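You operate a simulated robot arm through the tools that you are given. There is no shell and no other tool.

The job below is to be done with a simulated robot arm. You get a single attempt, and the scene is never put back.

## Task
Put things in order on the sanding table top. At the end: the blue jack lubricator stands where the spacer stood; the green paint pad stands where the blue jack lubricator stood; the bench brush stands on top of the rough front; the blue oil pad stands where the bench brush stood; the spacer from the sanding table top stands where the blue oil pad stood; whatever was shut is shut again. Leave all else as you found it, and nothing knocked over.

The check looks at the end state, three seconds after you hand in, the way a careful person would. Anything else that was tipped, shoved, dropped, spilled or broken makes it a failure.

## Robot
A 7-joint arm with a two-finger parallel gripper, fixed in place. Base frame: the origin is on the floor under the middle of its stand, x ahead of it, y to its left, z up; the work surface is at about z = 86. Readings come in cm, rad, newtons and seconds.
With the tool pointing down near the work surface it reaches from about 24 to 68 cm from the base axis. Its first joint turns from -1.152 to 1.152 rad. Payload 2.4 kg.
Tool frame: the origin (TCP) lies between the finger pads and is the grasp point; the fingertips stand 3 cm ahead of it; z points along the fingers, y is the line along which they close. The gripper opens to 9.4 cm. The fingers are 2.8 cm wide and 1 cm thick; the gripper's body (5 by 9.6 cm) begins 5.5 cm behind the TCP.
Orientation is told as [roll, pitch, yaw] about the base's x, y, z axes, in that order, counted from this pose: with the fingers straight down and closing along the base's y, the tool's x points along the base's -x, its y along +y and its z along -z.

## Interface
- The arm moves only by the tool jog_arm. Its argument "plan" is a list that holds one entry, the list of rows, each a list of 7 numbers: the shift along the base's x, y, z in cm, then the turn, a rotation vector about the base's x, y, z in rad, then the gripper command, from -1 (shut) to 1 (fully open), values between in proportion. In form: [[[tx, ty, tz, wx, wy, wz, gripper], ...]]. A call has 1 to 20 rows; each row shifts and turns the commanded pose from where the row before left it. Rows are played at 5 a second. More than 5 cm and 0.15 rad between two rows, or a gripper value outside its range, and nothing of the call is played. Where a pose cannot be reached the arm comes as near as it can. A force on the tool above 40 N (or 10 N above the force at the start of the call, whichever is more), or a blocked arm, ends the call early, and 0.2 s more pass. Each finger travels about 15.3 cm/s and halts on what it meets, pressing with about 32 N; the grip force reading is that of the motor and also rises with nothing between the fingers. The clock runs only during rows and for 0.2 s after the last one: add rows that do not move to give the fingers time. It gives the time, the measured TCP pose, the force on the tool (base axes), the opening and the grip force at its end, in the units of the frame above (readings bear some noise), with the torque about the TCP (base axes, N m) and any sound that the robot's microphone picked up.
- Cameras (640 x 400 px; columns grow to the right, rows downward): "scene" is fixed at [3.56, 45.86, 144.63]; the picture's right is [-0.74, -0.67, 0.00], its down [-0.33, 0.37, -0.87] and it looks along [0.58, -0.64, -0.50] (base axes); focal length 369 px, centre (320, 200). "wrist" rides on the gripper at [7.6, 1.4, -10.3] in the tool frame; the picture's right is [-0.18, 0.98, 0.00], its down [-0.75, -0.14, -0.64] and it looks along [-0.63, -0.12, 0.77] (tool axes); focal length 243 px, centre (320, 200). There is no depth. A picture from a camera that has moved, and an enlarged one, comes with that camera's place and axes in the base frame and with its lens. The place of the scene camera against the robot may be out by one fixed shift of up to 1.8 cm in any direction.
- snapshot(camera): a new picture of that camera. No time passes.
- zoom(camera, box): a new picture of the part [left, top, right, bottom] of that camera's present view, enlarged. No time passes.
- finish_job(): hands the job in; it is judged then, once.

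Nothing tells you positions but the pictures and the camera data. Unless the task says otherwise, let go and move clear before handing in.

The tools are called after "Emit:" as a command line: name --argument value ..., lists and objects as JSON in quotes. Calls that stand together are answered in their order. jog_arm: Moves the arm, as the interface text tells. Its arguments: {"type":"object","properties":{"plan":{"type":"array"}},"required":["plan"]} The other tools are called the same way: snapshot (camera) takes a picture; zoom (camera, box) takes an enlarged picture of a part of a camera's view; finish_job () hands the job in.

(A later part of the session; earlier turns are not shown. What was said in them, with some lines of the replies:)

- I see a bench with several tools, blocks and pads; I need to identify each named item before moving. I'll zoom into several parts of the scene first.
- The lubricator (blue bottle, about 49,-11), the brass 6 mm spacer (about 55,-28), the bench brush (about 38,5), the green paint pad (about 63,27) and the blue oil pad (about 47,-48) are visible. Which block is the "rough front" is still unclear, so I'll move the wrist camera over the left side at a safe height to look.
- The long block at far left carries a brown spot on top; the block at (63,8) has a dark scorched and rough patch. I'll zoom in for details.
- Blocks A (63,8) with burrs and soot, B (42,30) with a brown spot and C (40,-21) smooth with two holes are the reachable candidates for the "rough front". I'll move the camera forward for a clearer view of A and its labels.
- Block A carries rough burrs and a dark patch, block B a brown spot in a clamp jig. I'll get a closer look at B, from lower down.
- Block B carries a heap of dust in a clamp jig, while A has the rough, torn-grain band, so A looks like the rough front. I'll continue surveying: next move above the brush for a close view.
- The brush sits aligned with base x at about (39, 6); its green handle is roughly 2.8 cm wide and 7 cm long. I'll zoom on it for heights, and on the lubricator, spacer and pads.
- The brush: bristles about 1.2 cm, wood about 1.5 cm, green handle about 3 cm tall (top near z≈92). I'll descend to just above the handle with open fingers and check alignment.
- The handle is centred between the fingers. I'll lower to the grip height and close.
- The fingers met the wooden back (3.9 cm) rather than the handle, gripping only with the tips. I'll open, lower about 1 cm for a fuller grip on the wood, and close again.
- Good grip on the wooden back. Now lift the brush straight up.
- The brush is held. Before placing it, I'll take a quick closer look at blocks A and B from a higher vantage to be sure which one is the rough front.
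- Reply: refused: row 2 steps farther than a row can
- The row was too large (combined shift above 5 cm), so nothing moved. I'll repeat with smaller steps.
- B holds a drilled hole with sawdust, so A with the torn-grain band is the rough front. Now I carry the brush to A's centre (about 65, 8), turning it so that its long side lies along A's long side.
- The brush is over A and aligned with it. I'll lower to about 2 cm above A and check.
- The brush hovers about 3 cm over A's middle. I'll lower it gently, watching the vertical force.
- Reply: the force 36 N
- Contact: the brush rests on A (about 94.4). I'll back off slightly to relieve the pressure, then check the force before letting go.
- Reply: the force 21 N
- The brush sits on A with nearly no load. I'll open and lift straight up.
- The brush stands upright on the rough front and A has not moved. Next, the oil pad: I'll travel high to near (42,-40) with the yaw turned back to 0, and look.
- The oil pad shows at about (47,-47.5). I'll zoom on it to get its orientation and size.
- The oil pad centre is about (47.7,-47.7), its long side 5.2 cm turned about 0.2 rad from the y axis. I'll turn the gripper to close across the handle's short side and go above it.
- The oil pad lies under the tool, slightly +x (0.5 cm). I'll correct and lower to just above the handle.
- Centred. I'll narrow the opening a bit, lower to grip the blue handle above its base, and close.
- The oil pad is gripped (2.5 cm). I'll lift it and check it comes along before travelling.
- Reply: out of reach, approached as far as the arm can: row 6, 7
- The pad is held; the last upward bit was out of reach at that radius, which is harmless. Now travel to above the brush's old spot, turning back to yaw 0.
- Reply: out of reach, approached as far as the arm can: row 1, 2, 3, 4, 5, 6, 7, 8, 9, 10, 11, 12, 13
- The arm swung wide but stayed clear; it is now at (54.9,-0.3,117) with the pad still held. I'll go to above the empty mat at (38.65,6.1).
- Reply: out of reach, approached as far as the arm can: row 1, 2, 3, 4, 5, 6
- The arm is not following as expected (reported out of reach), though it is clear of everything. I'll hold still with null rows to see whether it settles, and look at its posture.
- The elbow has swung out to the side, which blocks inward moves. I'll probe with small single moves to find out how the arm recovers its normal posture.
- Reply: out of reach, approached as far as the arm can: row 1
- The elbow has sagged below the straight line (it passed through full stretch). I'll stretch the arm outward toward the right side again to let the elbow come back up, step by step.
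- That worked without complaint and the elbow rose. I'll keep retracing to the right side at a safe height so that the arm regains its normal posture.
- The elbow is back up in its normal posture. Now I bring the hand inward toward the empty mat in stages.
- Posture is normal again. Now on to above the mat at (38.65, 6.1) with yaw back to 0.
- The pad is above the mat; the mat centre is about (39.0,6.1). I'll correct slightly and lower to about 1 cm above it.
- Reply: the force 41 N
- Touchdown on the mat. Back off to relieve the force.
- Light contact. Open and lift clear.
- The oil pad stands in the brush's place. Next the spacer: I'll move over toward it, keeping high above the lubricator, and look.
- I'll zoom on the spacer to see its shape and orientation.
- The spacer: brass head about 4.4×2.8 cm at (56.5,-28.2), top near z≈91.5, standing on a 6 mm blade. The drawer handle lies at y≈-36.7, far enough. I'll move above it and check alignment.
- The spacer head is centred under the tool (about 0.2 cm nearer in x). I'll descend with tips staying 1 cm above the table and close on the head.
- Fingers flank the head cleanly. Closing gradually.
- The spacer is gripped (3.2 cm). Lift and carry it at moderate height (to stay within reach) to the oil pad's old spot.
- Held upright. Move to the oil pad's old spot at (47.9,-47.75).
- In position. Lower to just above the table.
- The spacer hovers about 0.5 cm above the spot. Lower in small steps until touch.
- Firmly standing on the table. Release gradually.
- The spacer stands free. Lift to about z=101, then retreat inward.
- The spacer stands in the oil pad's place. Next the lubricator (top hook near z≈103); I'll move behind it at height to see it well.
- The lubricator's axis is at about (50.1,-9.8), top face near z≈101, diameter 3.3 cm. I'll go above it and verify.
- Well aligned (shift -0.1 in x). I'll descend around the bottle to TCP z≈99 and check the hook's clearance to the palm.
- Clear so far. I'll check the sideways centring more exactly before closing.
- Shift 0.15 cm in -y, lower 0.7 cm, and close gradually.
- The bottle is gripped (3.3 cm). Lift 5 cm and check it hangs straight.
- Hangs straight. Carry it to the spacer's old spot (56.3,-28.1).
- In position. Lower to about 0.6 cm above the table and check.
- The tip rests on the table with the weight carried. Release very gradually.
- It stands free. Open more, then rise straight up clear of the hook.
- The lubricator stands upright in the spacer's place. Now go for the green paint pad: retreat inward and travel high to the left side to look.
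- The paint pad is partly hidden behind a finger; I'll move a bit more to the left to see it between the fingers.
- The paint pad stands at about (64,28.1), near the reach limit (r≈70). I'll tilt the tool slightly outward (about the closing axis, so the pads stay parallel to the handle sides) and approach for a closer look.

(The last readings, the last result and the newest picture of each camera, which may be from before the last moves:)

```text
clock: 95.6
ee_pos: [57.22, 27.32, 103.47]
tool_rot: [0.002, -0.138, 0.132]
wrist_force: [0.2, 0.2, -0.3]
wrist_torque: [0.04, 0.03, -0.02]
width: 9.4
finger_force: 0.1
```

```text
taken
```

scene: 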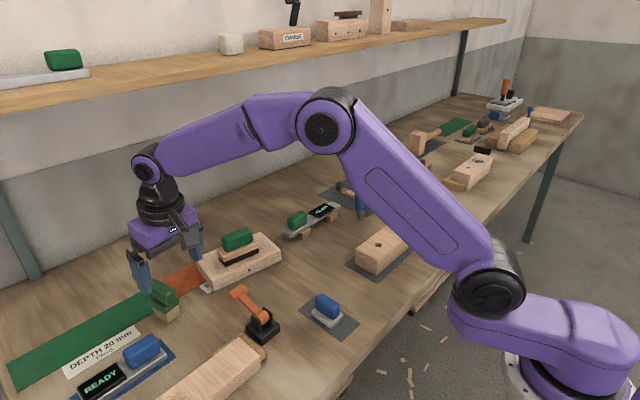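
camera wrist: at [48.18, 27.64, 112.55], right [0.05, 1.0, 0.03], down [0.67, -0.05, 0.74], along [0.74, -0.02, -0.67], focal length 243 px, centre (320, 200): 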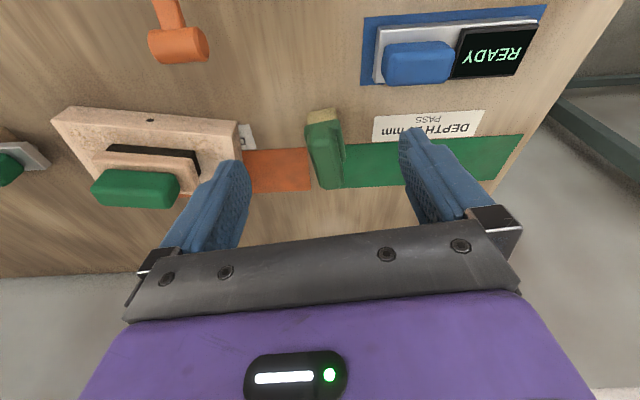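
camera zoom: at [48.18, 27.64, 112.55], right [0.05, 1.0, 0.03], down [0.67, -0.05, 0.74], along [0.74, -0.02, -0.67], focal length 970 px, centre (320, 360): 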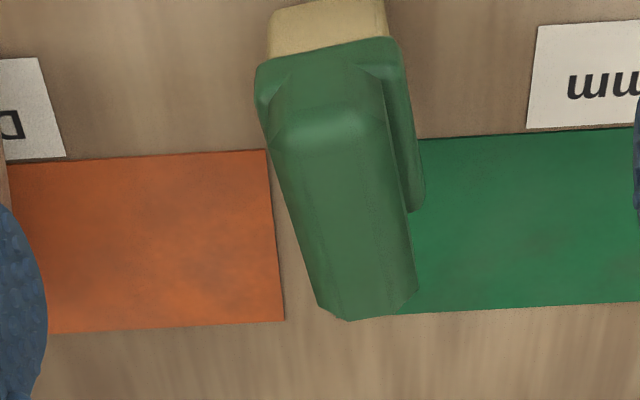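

The pad's handle is about 2.5 cm wide, its axis turned 0.17 rad, centre (63.7,28.1), top near z≈94. I'll fine-tune the yaw and go to the pre-grasp point along the tilted tool axis.

Emit:
jog_arm --plan '[[[2, 0.2, 0, 0, 0, 0.038, 1], [2, 0.2, -1, 0, 0, 0, 0.6], [0.7, 0.13, -1.1, 0, 0, 0, 0.6], [0, 0, 0, 0, 0, 0, 0.6], [0, 0, 0, 0, 0, 0, 0.6]]]'

Emit:
snapshot --camera "wrist"

Emit:
zoom --camera "scene" --box '[90, 190, 250, 350]'

```text
clock: 96.8
ee_pos: [61.98, 27.9, 101.55]
tool_rot: [0.0, -0.139, 0.167]
wrist_force: [0.4, 0.5, 0.6]
wrist_torque: [-0.03, 0.0, -0.01]
width: 7.51
finger_force: 0.0
```

```text
taken
camera wrist: at [52.94, 27.8, 110.52], right [0.02, 1.0, 0.03], down [0.67, -0.03, 0.74], along [0.74, 0.01, -0.67], focal length 243 px, centre (320, 200)
```

wrist: 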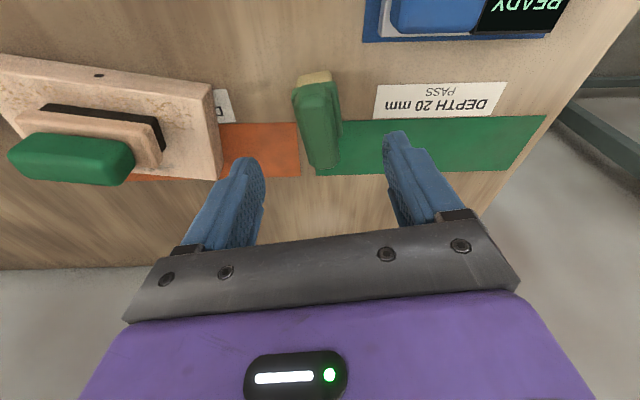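

```text
2.50 times, centred on (170, 270) of scene
camera zoom: at [3.56, 45.86, 144.63], right [-0.74, -0.67, 0.0], down [-0.33, 0.37, -0.87], along [0.58, -0.64, -0.5], focal length 922 px, centre (695, 25)
```

zoom: 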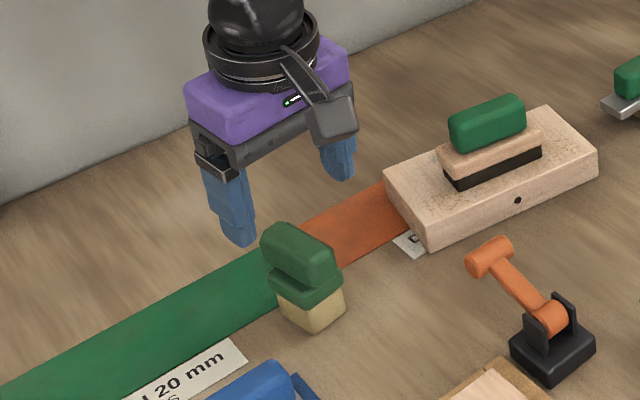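

Emit:
zoom --camera "wrist" --box '[270, 60, 370, 180]'

```text
3.33 times, centred on (320, 120) of wrist
camera zoom: at [52.94, 27.8, 110.52], right [0.02, 1.0, 0.03], down [0.67, -0.03, 0.74], along [0.74, 0.01, -0.67], focal length 809 px, centre (320, 467)
```

zoom: 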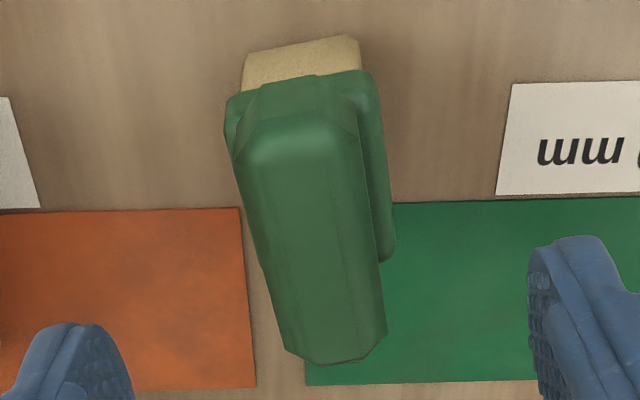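

Alignment is good (shift about -0.1 in y). Descend along the tilted axis to TCP z≈93.8, and look.

Emit:
jog_arm --plan '[[[0.3, 0.02, -2.2, 0, 0, 0, 0.5], [0.3, 0.02, -2.2, 0, 0, 0, 0.5], [0.27, 0.01, -2, 0, 0, 0, 0.5], [0.2, 0.01, -1.35, 0, 0, 0, 0.5], [0, 0, 0, 0, 0, 0, 0.5], [0, 0, 0, 0, 0, 0, 0.5]]]'

Emit:
snapshot --camera "wrist"

Emit:
zoom --camera "scene" --box '[110, 220, 230, 340]'

```text
clock: 98.2
ee_pos: [63.04, 28.11, 93.7]
tool_rot: [0.0, -0.139, 0.168]
wrist_force: [-0.5, 0.4, 0.6]
wrist_torque: [0.02, -0.01, 0.02]
width: 7.04
finger_force: 0.0
```

```text
taken
camera wrist: at [54.05, 27.97, 102.76], right [0.02, 1.0, 0.03], down [0.67, -0.03, 0.74], along [0.74, 0.01, -0.67], focal length 243 px, centre (320, 200)
```

wrist: 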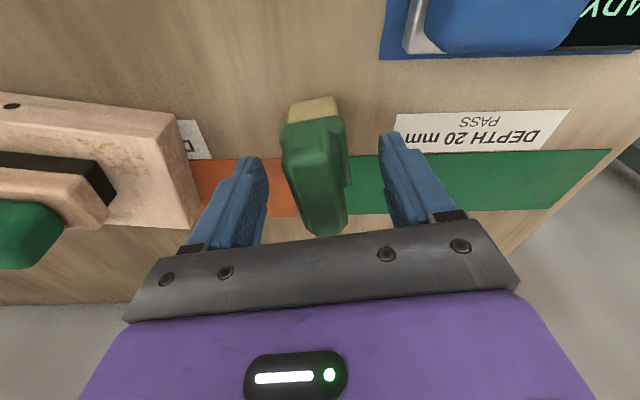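

```text
3.33 times, centred on (170, 280) of scene
camera zoom: at [3.56, 45.86, 144.63], right [-0.74, -0.67, 0.0], down [-0.33, 0.37, -0.87], along [0.58, -0.64, -0.5], focal length 1230 px, centre (820, -67)
```

zoom: 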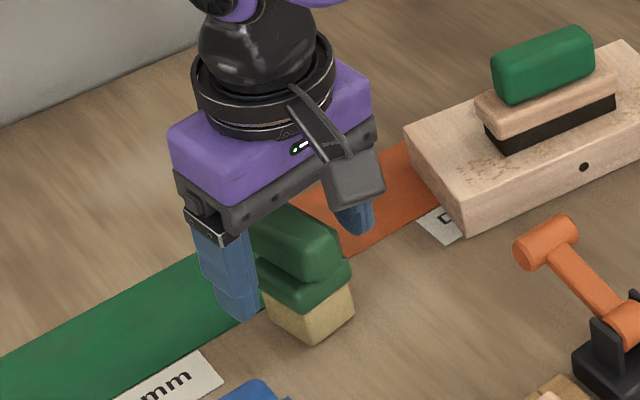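

The handle is between the fingers. Close gradually.

Emit:
jog_arm --plan '[[[0, 0, 0, 0, 0, 0, 0.1], [0, 0, 0, 0, 0, 0, -0.2], [0, 0, 0, 0, 0, 0, -0.4], [0, 0, 0, 0, 0, 0, -0.6], [0, 0, 0, 0, 0, 0, -1], [0, 0, 0, 0, 0, 0, -1]]]'

Emit:
snapshot --camera "wrist"

Emit:
zoom --camera "scene" --box '[110, 220, 230, 340]'

```text
clock: 99.6
ee_pos: [63.09, 27.99, 93.68]
tool_rot: [0.0, -0.141, 0.166]
wrist_force: [0.3, -1.9, 1.1]
wrist_torque: [0.01, -0.01, -0.01]
width: 3.89
finger_force: 31.7
```

```text
taken
camera wrist: at [54.05, 27.97, 102.78], right [0.02, 1.0, 0.03], down [0.67, -0.03, 0.74], along [0.74, 0.01, -0.67], focal length 243 px, centre (320, 200)
```

wrist: 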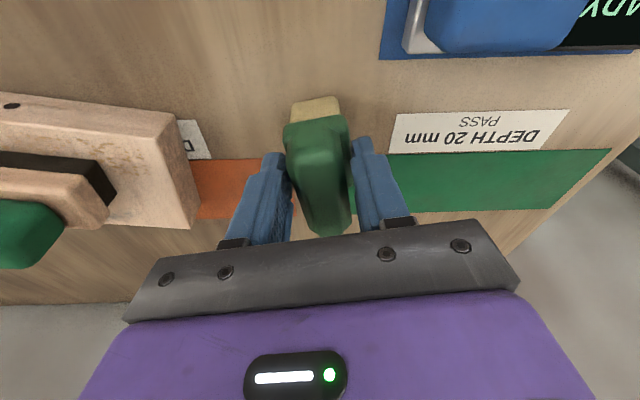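

```text
3.33 times, centred on (170, 280) of scene
camera zoom: at [3.56, 45.86, 144.63], right [-0.74, -0.67, 0.0], down [-0.33, 0.37, -0.87], along [0.58, -0.64, -0.5], focal length 1230 px, centre (820, -67)
```

zoom: 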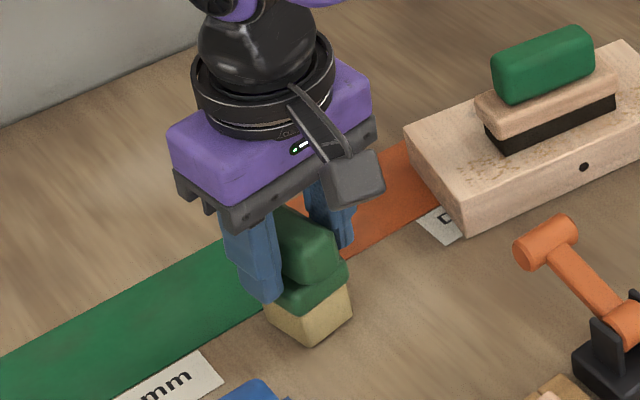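

The fingertips caught the middle block (3.9 cm) rather than the handle. I'll open a little, lower 1.2 cm for a full grip on that block, and close again.

Emit:
jog_arm --plan '[[[0, 0, 0, 0, 0, 0, -0.1], [0, 0, 0, 0, 0, 0, 0.15], [0, 0, 0, 0, 0, 0, 0.15], [0.09, 0.01, -0.6, 0, 0, 0, 0.15], [0.08, 0.01, -0.6, 0, 0, 0, 0.15], [0, 0, 0, 0, 0, 0, 0.15], [0, 0, 0, 0, 0, 0, -0.1], [0, 0, 0, 0, 0, 0, -0.2], [0, 0, 0, 0, 0, 0, -0.5], [0, 0, 0, 0, 0, 0, -1], [0, 0, 0, 0, 0, 0, -1]]]'

Emit:
snapshot --camera "wrist"

Emit:
zoom --camera "scene" --box '[110, 220, 230, 340]'

```text
clock: 102.0
ee_pos: [63.35, 28.04, 92.39]
tool_rot: [0.0, -0.139, 0.167]
wrist_force: [0.4, 0.2, -0.2]
wrist_torque: [0.01, 0.02, 0.0]
width: 3.89
finger_force: 31.8
```

```text
taken
camera wrist: at [54.27, 27.96, 101.54], right [0.02, 1.0, 0.03], down [0.67, -0.03, 0.74], along [0.74, 0.01, -0.67], focal length 243 px, centre (320, 200)
```

wrist: 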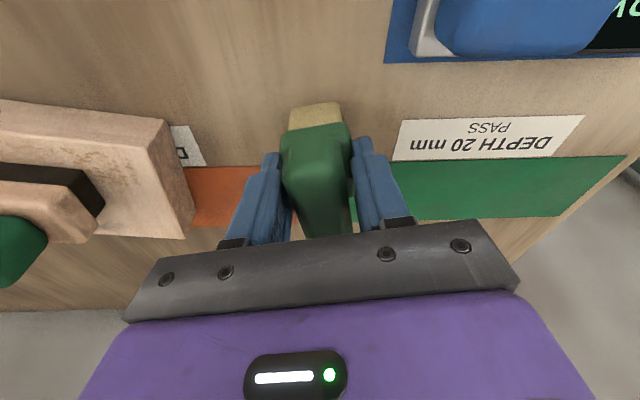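

```text
3.33 times, centred on (170, 280) of scene
camera zoom: at [3.56, 45.86, 144.63], right [-0.74, -0.67, 0.0], down [-0.33, 0.37, -0.87], along [0.58, -0.64, -0.5], focal length 1230 px, centre (820, -67)
```

zoom: 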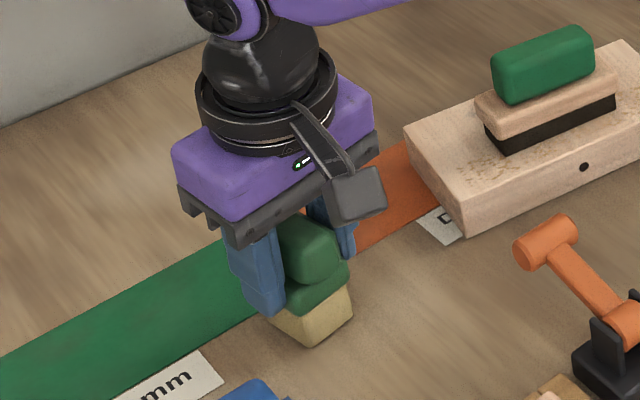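

Full grip on the middle block. Lift a little and check that the pad comes along upright.

Emit:
jog_arm --plan '[[[0, 0, 0.5, 0, 0, 0, -1], [0, 0, 1.5, 0, 0, 0, -1], [-0.5, 0, 2, 0, 0, 0, -1], [-1, 0, 2, 0, 0, 0, -1], [0, 0, 0, 0, 0, 0, -1], [0, 0, 0, 0, 0, 0, -1]]]'

Emit:
snapshot --camera "wrist"

Emit:
zoom --camera "scene" --box '[110, 200, 250, 340]'

```text
clock: 103.4
ee_pos: [61.67, 27.99, 98.36]
tool_rot: [0.001, -0.14, 0.169]
wrist_force: [0.9, 0.5, -0.8]
wrist_torque: [0.02, 0.01, 0.01]
width: 3.88
finger_force: 32.3
```

```text
taken
camera wrist: at [52.64, 27.92, 107.46], right [0.02, 1.0, 0.03], down [0.67, -0.03, 0.74], along [0.74, 0.01, -0.67], focal length 243 px, centre (320, 200)
```

wrist: 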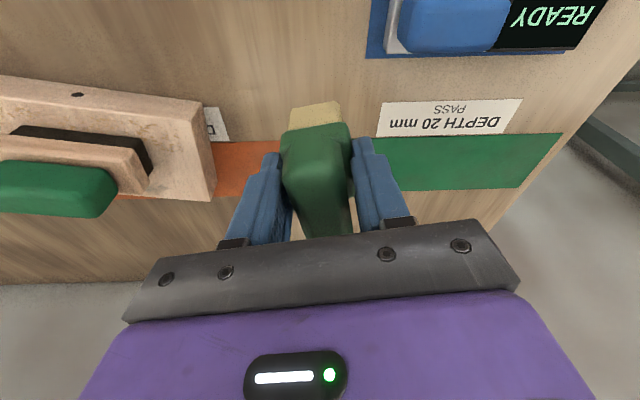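

```text
2.86 times, centred on (180, 270) of scene
camera zoom: at [3.56, 45.86, 144.63], right [-0.74, -0.67, 0.0], down [-0.33, 0.37, -0.87], along [0.58, -0.64, -0.5], focal length 1054 px, centre (720, 0)
```

zoom: 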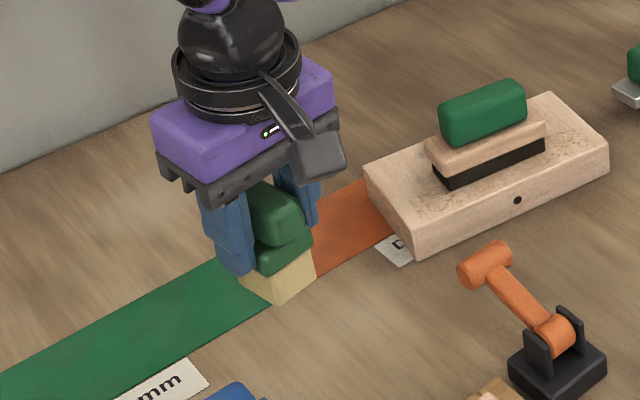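

Held well. Travel inward and up, then across to above the lubricator's old spot.

Emit:
jog_arm --plan '[[[-2.8, 0, 3, 0, 0, 0, -1], [-2.8, 0, 3, 0, 0, 0, -1], [-2.8, 0, 3, 0, 0, 0, -1], [-1, -2, 2, 0, 0, 0, -1], [-0.32, -4, 0.2, 0, 0, 0, -1], [-0.32, -4, 0.2, 0, 0, 0, -1], [-0.32, -4, 0.2, 0, 0, 0, -1], [-0.32, -4, 0.2, 0, 0, 0, -1], [-0.32, -4, 0.2, 0, 0, 0, -1], [-0.32, -4, 0.2, 0, 0, 0, -1], [-0.32, -4, 0.2, 0, 0, 0, -1], [-0.32, -4, 0.2, 0, 0, 0, -1], [-0.32, -4, 0.2, 0, 0, 0, -1], [0, 0, 0, 0, 0, 0, -1], [0, 0, 0, 0, 0, 0, -1]]]'

Emit:
snapshot --camera "wrist"

Emit:
snapshot --camera "scene"

```text
clock: 106.6
ee_pos: [49.72, -10.24, 111.49]
tool_rot: [0.0, -0.139, 0.17]
wrist_force: [0.1, -1.0, -0.3]
wrist_torque: [-0.01, 0.03, 0.01]
width: 3.9
finger_force: 32.5
```

```text
taken
camera wrist: at [40.7, -10.25, 120.49], right [0.01, 1.0, 0.03], down [0.67, -0.03, 0.74], along [0.74, 0.01, -0.67], focal length 243 px, centre (320, 200)
```

wrist: 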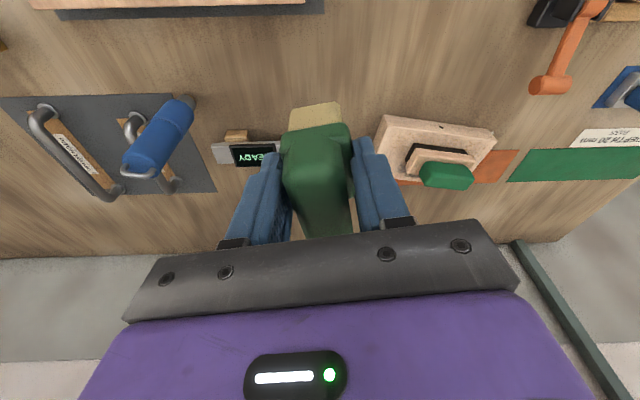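

```text
taken
```

scene: 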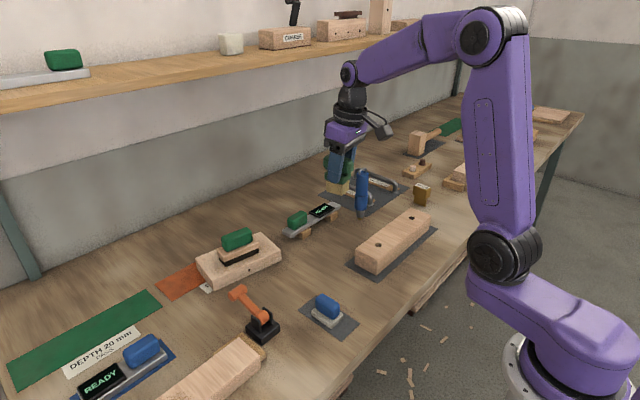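

Just above the spot; I'll correct slightly and descend to about 1.5 cm above the table.

Emit:
jog_arm --plan '[[[-0.16, 0.15, -3, 0, 0, 0, -1], [-0.16, 0.15, -4, 0, 0, 0, -1], [0, 0, -4, 0, 0, 0, -1], [0, 0, -4, 0, 0, 0, -1], [0, 0, -2.3, 0, 0, 0, -1], [0, 0, 0, 0, 0, 0, -1], [0, 0, 0, 0, 0, 0, -1]]]'

Emit:
zoom --camera "scene" --box '[280, 170, 400, 280]'

Emit:
snapshot --camera "wrist"

```text
clock: 108.2
ee_pos: [49.3, -9.69, 93.94]
tool_rot: [0.0, -0.14, 0.169]
wrist_force: [0.9, 0.0, -0.6]
wrist_torque: [-0.01, 0.02, -0.02]
width: 3.88
finger_force: 31.5
```

```text
3.64 times, centred on (340, 225) of scene
camera zoom: at [3.56, 45.86, 144.63], right [-0.74, -0.67, 0.0], down [-0.33, 0.37, -0.87], along [0.58, -0.64, -0.5], focal length 1342 px, centre (247, 109)
```

zoom: 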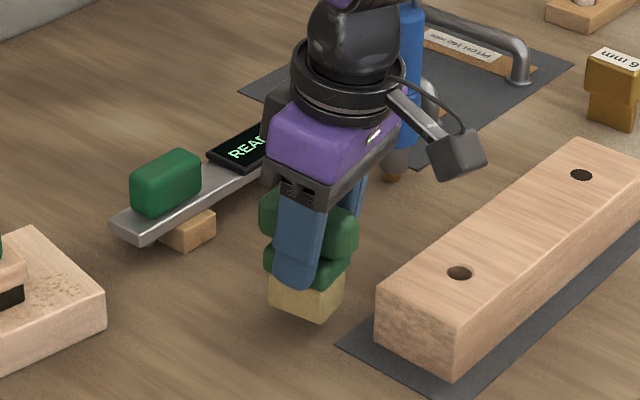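

```text
taken
camera wrist: at [40.26, -9.84, 103.07], right [0.02, 1.0, 0.03], down [0.67, -0.03, 0.74], along [0.74, 0.01, -0.67], focal length 243 px, centre (320, 200)
```

wrist: 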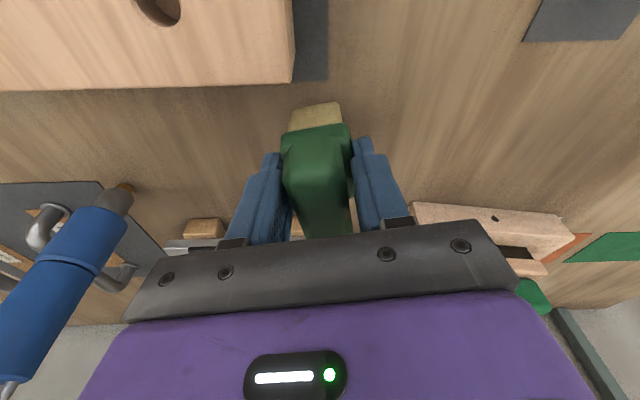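

Level and well placed. Lower slowly to touch.

Emit:
jog_arm --plan '[[[0.08, -0.15, -0.5, 0, 0, 0, -1], [0, 0, -0.5, 0, 0, 0, -1], [0, 0, 0, 0, 0, 0, -1]]]'

Emit:
jog_arm --plan '[[[0, 0, -0.25, 0, 0, 0, -1], [0, 0, 0, 0, 0, 0, -1]]]'

```text
clock: 109.0
ee_pos: [49.32, -9.96, 92.95]
tool_rot: [0.0, -0.138, 0.169]
wrist_force: [1.2, -0.3, 0.2]
wrist_torque: [-0.02, -0.01, -0.01]
width: 3.91
finger_force: 32.0
```

```text
clock: 109.6
ee_pos: [49.3, -10.01, 92.61]
tool_rot: [0.001, -0.139, 0.169]
wrist_force: [-1.2, 0.0, 0.0]
wrist_torque: [0.02, -0.03, -0.02]
width: 3.89
finger_force: 32.0
```

Emit:
jog_arm --plan '[[[0, 0, -0.12, 0, 0, 0, -1], [0, 0, 0, 0, 0, 0, -1]]]'

```text
clock: 110.2
ee_pos: [49.31, -9.87, 92.65]
tool_rot: [-0.001, -0.139, 0.167]
wrist_force: [-0.5, -0.3, -0.9]
wrist_torque: [0.0, -0.02, 0.01]
width: 3.9
finger_force: 31.4
```

Emit:
jog_arm --plan '[[[0, 0, -0.1, 0, 0, 0, -1], [0, 0, 0, 0, 0, 0, -1]]]'

```text
clock: 110.8
ee_pos: [49.18, -9.91, 92.51]
tool_rot: [0.0, -0.139, 0.168]
wrist_force: [1.0, 0.2, -1.1]
wrist_torque: [0.02, 0.0, -0.02]
width: 3.9
finger_force: 31.5
```

Emit:
jog_arm --plan '[[[0, 0, -0.1, 0, 0, 0, -1], [0, 0, 0, 0, 0, 0, -1]]]'

Emit:
zoom --camera "scene" --box '[300, 195, 380, 265]'

```text
clock: 111.4
ee_pos: [49.21, -9.96, 92.48]
tool_rot: [0.0, -0.142, 0.166]
wrist_force: [-3.6, 0.0, 11.8]
wrist_torque: [0.06, 0.15, -0.01]
width: 3.89
finger_force: 31.7
```

```text
5.71 times, centred on (340, 230) of scene
camera zoom: at [3.53, 45.87, 144.62], right [-0.74, -0.67, 0.0], down [-0.33, 0.37, -0.87], along [0.58, -0.64, -0.5], focal length 2108 px, centre (206, 29)
```

zoom: 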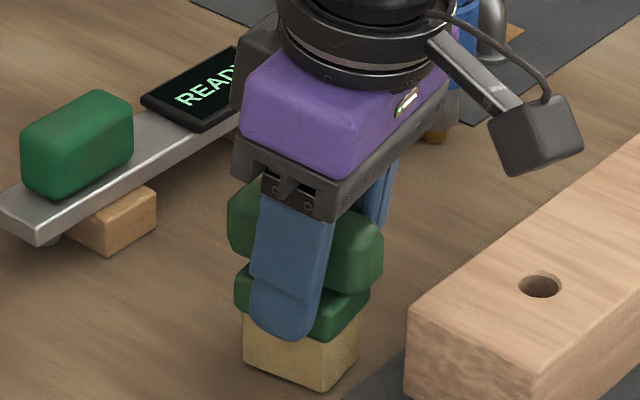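

Touchdown. Relieve slightly, then open gradually.

Emit:
jog_arm --plan '[[[0, 0, 0.05, 0, 0, 0, -1], [0, 0, 0, 0, 0, 0, -1], [0, 0, 0, 0, 0, 0, -0.16], [0, 0, 0, 0, 0, 0, -0.1], [0, 0, 0, 0, 0, 0, 0.1], [0, 0, 0, 0, 0, 0, 0.3], [0, 0, 0, 0, 0, 0, 0.3]]]'

Emit:
zoom --camera "scene" --box '[300, 195, 380, 265]'

Emit:
snapshot --camera "wrist"

```text
clock: 113.0
ee_pos: [49.12, -9.99, 92.45]
tool_rot: [0.001, -0.141, 0.168]
wrist_force: [-0.4, 0.3, 1.6]
wrist_torque: [-0.02, 0.01, 0.02]
width: 6.12
finger_force: 0.1
```

```text
5.71 times, centred on (340, 230) of scene
camera zoom: at [3.56, 45.86, 144.63], right [-0.74, -0.67, 0.0], down [-0.33, 0.37, -0.87], along [0.58, -0.64, -0.5], focal length 2108 px, centre (206, 29)
```

zoom: 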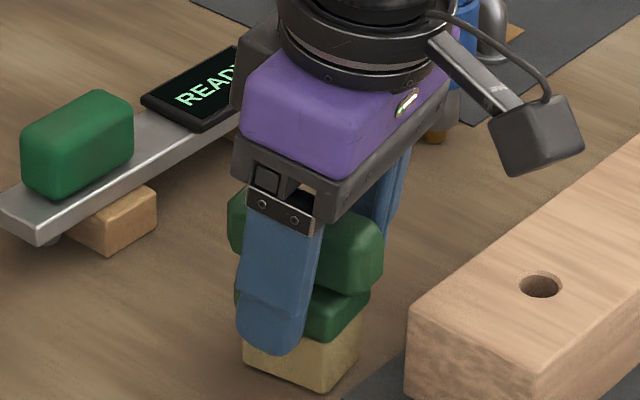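

```text
taken
camera wrist: at [40.17, -10.02, 101.54], right [0.02, 1.0, 0.03], down [0.67, -0.03, 0.74], along [0.74, 0.01, -0.67], focal length 243 px, centre (320, 200)
```

wrist: 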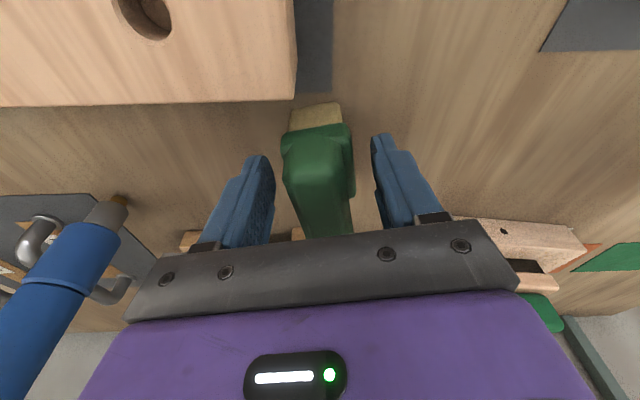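

The pad stands free. Retract along the tool axis, then straighten the tool.

Emit:
jog_arm --plan '[[[-0.2, -0.03, 1.5, 0, 0, 0, 0.3], [-0.4, -0.07, 3, 0, 0, 0, 0.3], [-0.4, -0.07, 3, 0, 0, 0, 0.3], [-0.5, 0, 4, 0, 0, 0, 0.6], [-1, 0, 4, 0, 0, 0, 1], [-2, 0, 3, 0.02, 0.138, 0, 1], [-3, 0, 1, 0, 0, -0.14, 1], [-3, 0, 0, 0, 0, -0.03, 1], [-3, 0, 0, 0, 0, 0, 1], [0, 0, 0, 0, 0, 0, 1], [0, 0, 0, 0, 0, 0, 1]]]'

Emit:
snapshot --camera "scene"

Emit:
snapshot --camera "wrist"

Emit:
zoom --camera "scene" --box '[270, 170, 450, 280]'

```text
clock: 115.4
ee_pos: [35.69, -10.38, 111.89]
tool_rot: [0.041, -0.007, -0.004]
wrist_force: [0.4, 0.4, 0.0]
wrist_torque: [-0.03, 0.01, 0.01]
width: 9.41
finger_force: 0.0
```

```text
taken
```

scene: 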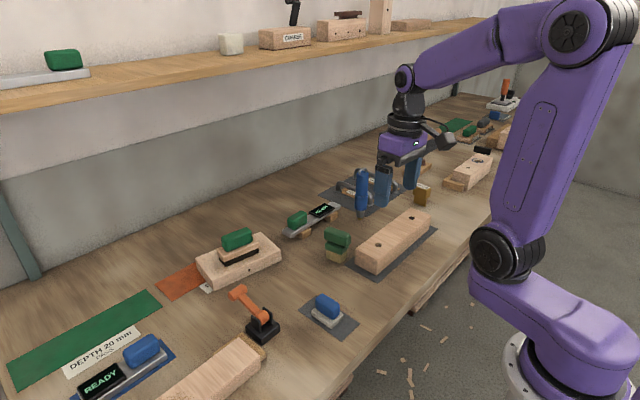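

```text
taken
camera wrist: at [28.05, -9.28, 122.15], right [0.19, 0.98, 0.04], down [0.75, -0.17, 0.64], along [0.64, -0.09, -0.77], focal length 243 px, centre (320, 200)
```

wrist: 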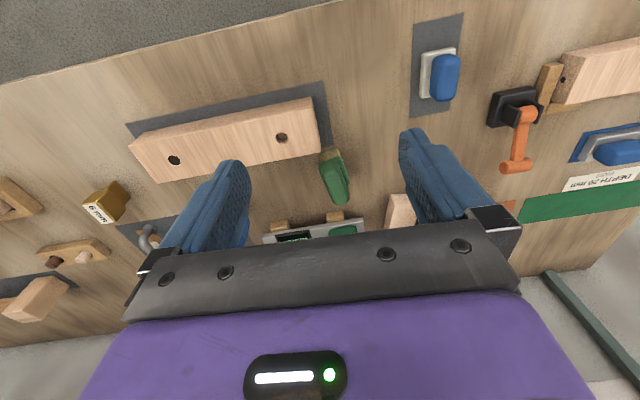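

```text
3.56 times, centred on (360, 225) of scene
camera zoom: at [3.56, 45.86, 144.63], right [-0.74, -0.67, 0.0], down [-0.33, 0.37, -0.87], along [0.58, -0.64, -0.5], focal length 1312 px, centre (178, 111)
```

zoom: 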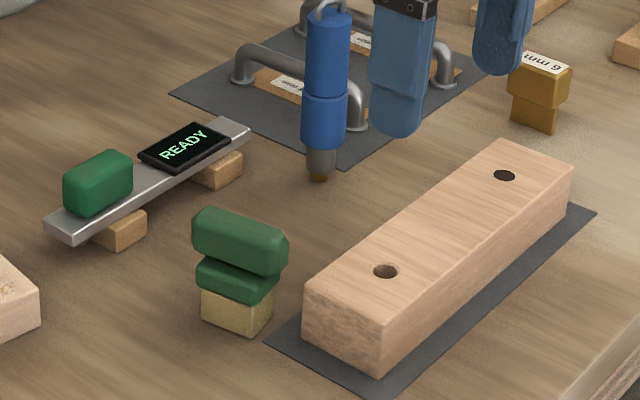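

All five items look placed. A last close check of each before handing in.

Emit:
zoom --camera "scene" --box '[180, 210, 380, 350]'

Emit:
zoom --camera "scene" --box '[330, 90, 530, 230]'

Emit:
zoom --camera "scene" --box '[0, 250, 280, 400]'

```text
2.86 times, centred on (280, 280) of scene
camera zoom: at [3.56, 45.86, 144.63], right [-0.74, -0.67, 0.0], down [-0.33, 0.37, -0.87], along [0.58, -0.64, -0.5], focal length 1054 px, centre (434, -29)
```

zoom: 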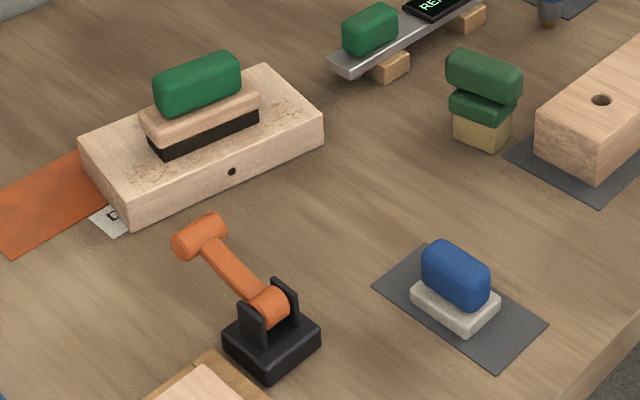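

```text
2.86 times, centred on (430, 160) of scene
camera zoom: at [3.56, 45.86, 144.63], right [-0.74, -0.67, 0.0], down [-0.33, 0.37, -0.87], along [0.58, -0.64, -0.5], focal length 1054 px, centre (6, 314)
```

zoom: 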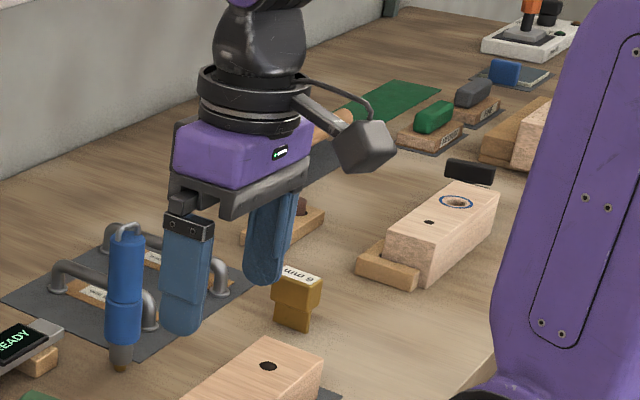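

```text
2.29 times, centred on (140, 325) of scene
camera zoom: at [3.56, 45.86, 144.63], right [-0.74, -0.67, 0.0], down [-0.33, 0.37, -0.87], along [0.58, -0.64, -0.5], focal length 843 px, centre (731, -86)
```

zoom: 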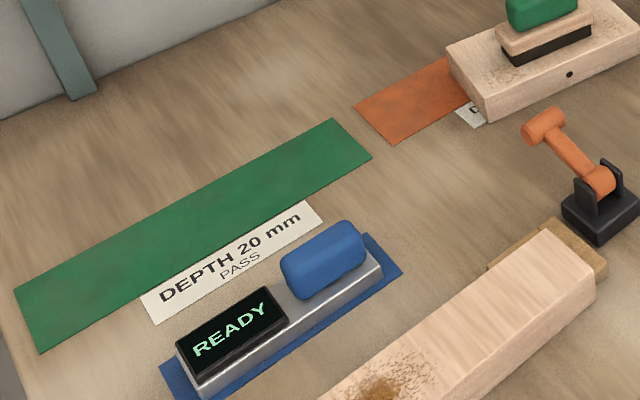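

Everything is in its place and upright: the brush is on the rough front, the oil pad is on the brush's mat, and the spacer, lubricator and paint pad are in their new spots. The gripper is empty and clear, so I hand in the job.

Emit:
finish_job

```text
The job is handed in.
```

I moved all five items, and the last pictures show each one upright where the task asked. The result of the check has not come back.

| Item | Where it stands now |
|---|---|
| Bench brush | On top of the rough front |
| Blue oil pad | Centred on the mat where the bench brush stood |
| Spacer (6 mm) | Where the blue oil pad stood |
| Blue jack lubricator | Where the spacer stood |
| Green paint pad | Where the lubricator stood |

- **Rough front:** nothing in the scene is labelled "rough front", so this was my reading. I took it to be the block on the orange strip, which has torn grain and a dark patch. The other blocks in reach were a smooth one with two holes and one with a heap of sawdust. If the task meant a different block, the brush is in the wrong place.
- **Arm swing:** while carrying the oil pad, the arm ran out of reach and swung wide. I brought it back to its normal posture. It touched nothing, and the pad stayed in the gripper.
- **Placement:** against the first pictures, the placed items look within about 1 cm of the original spots.
- **Nothing to shut:** I opened nothing, so there was nothing to close again.
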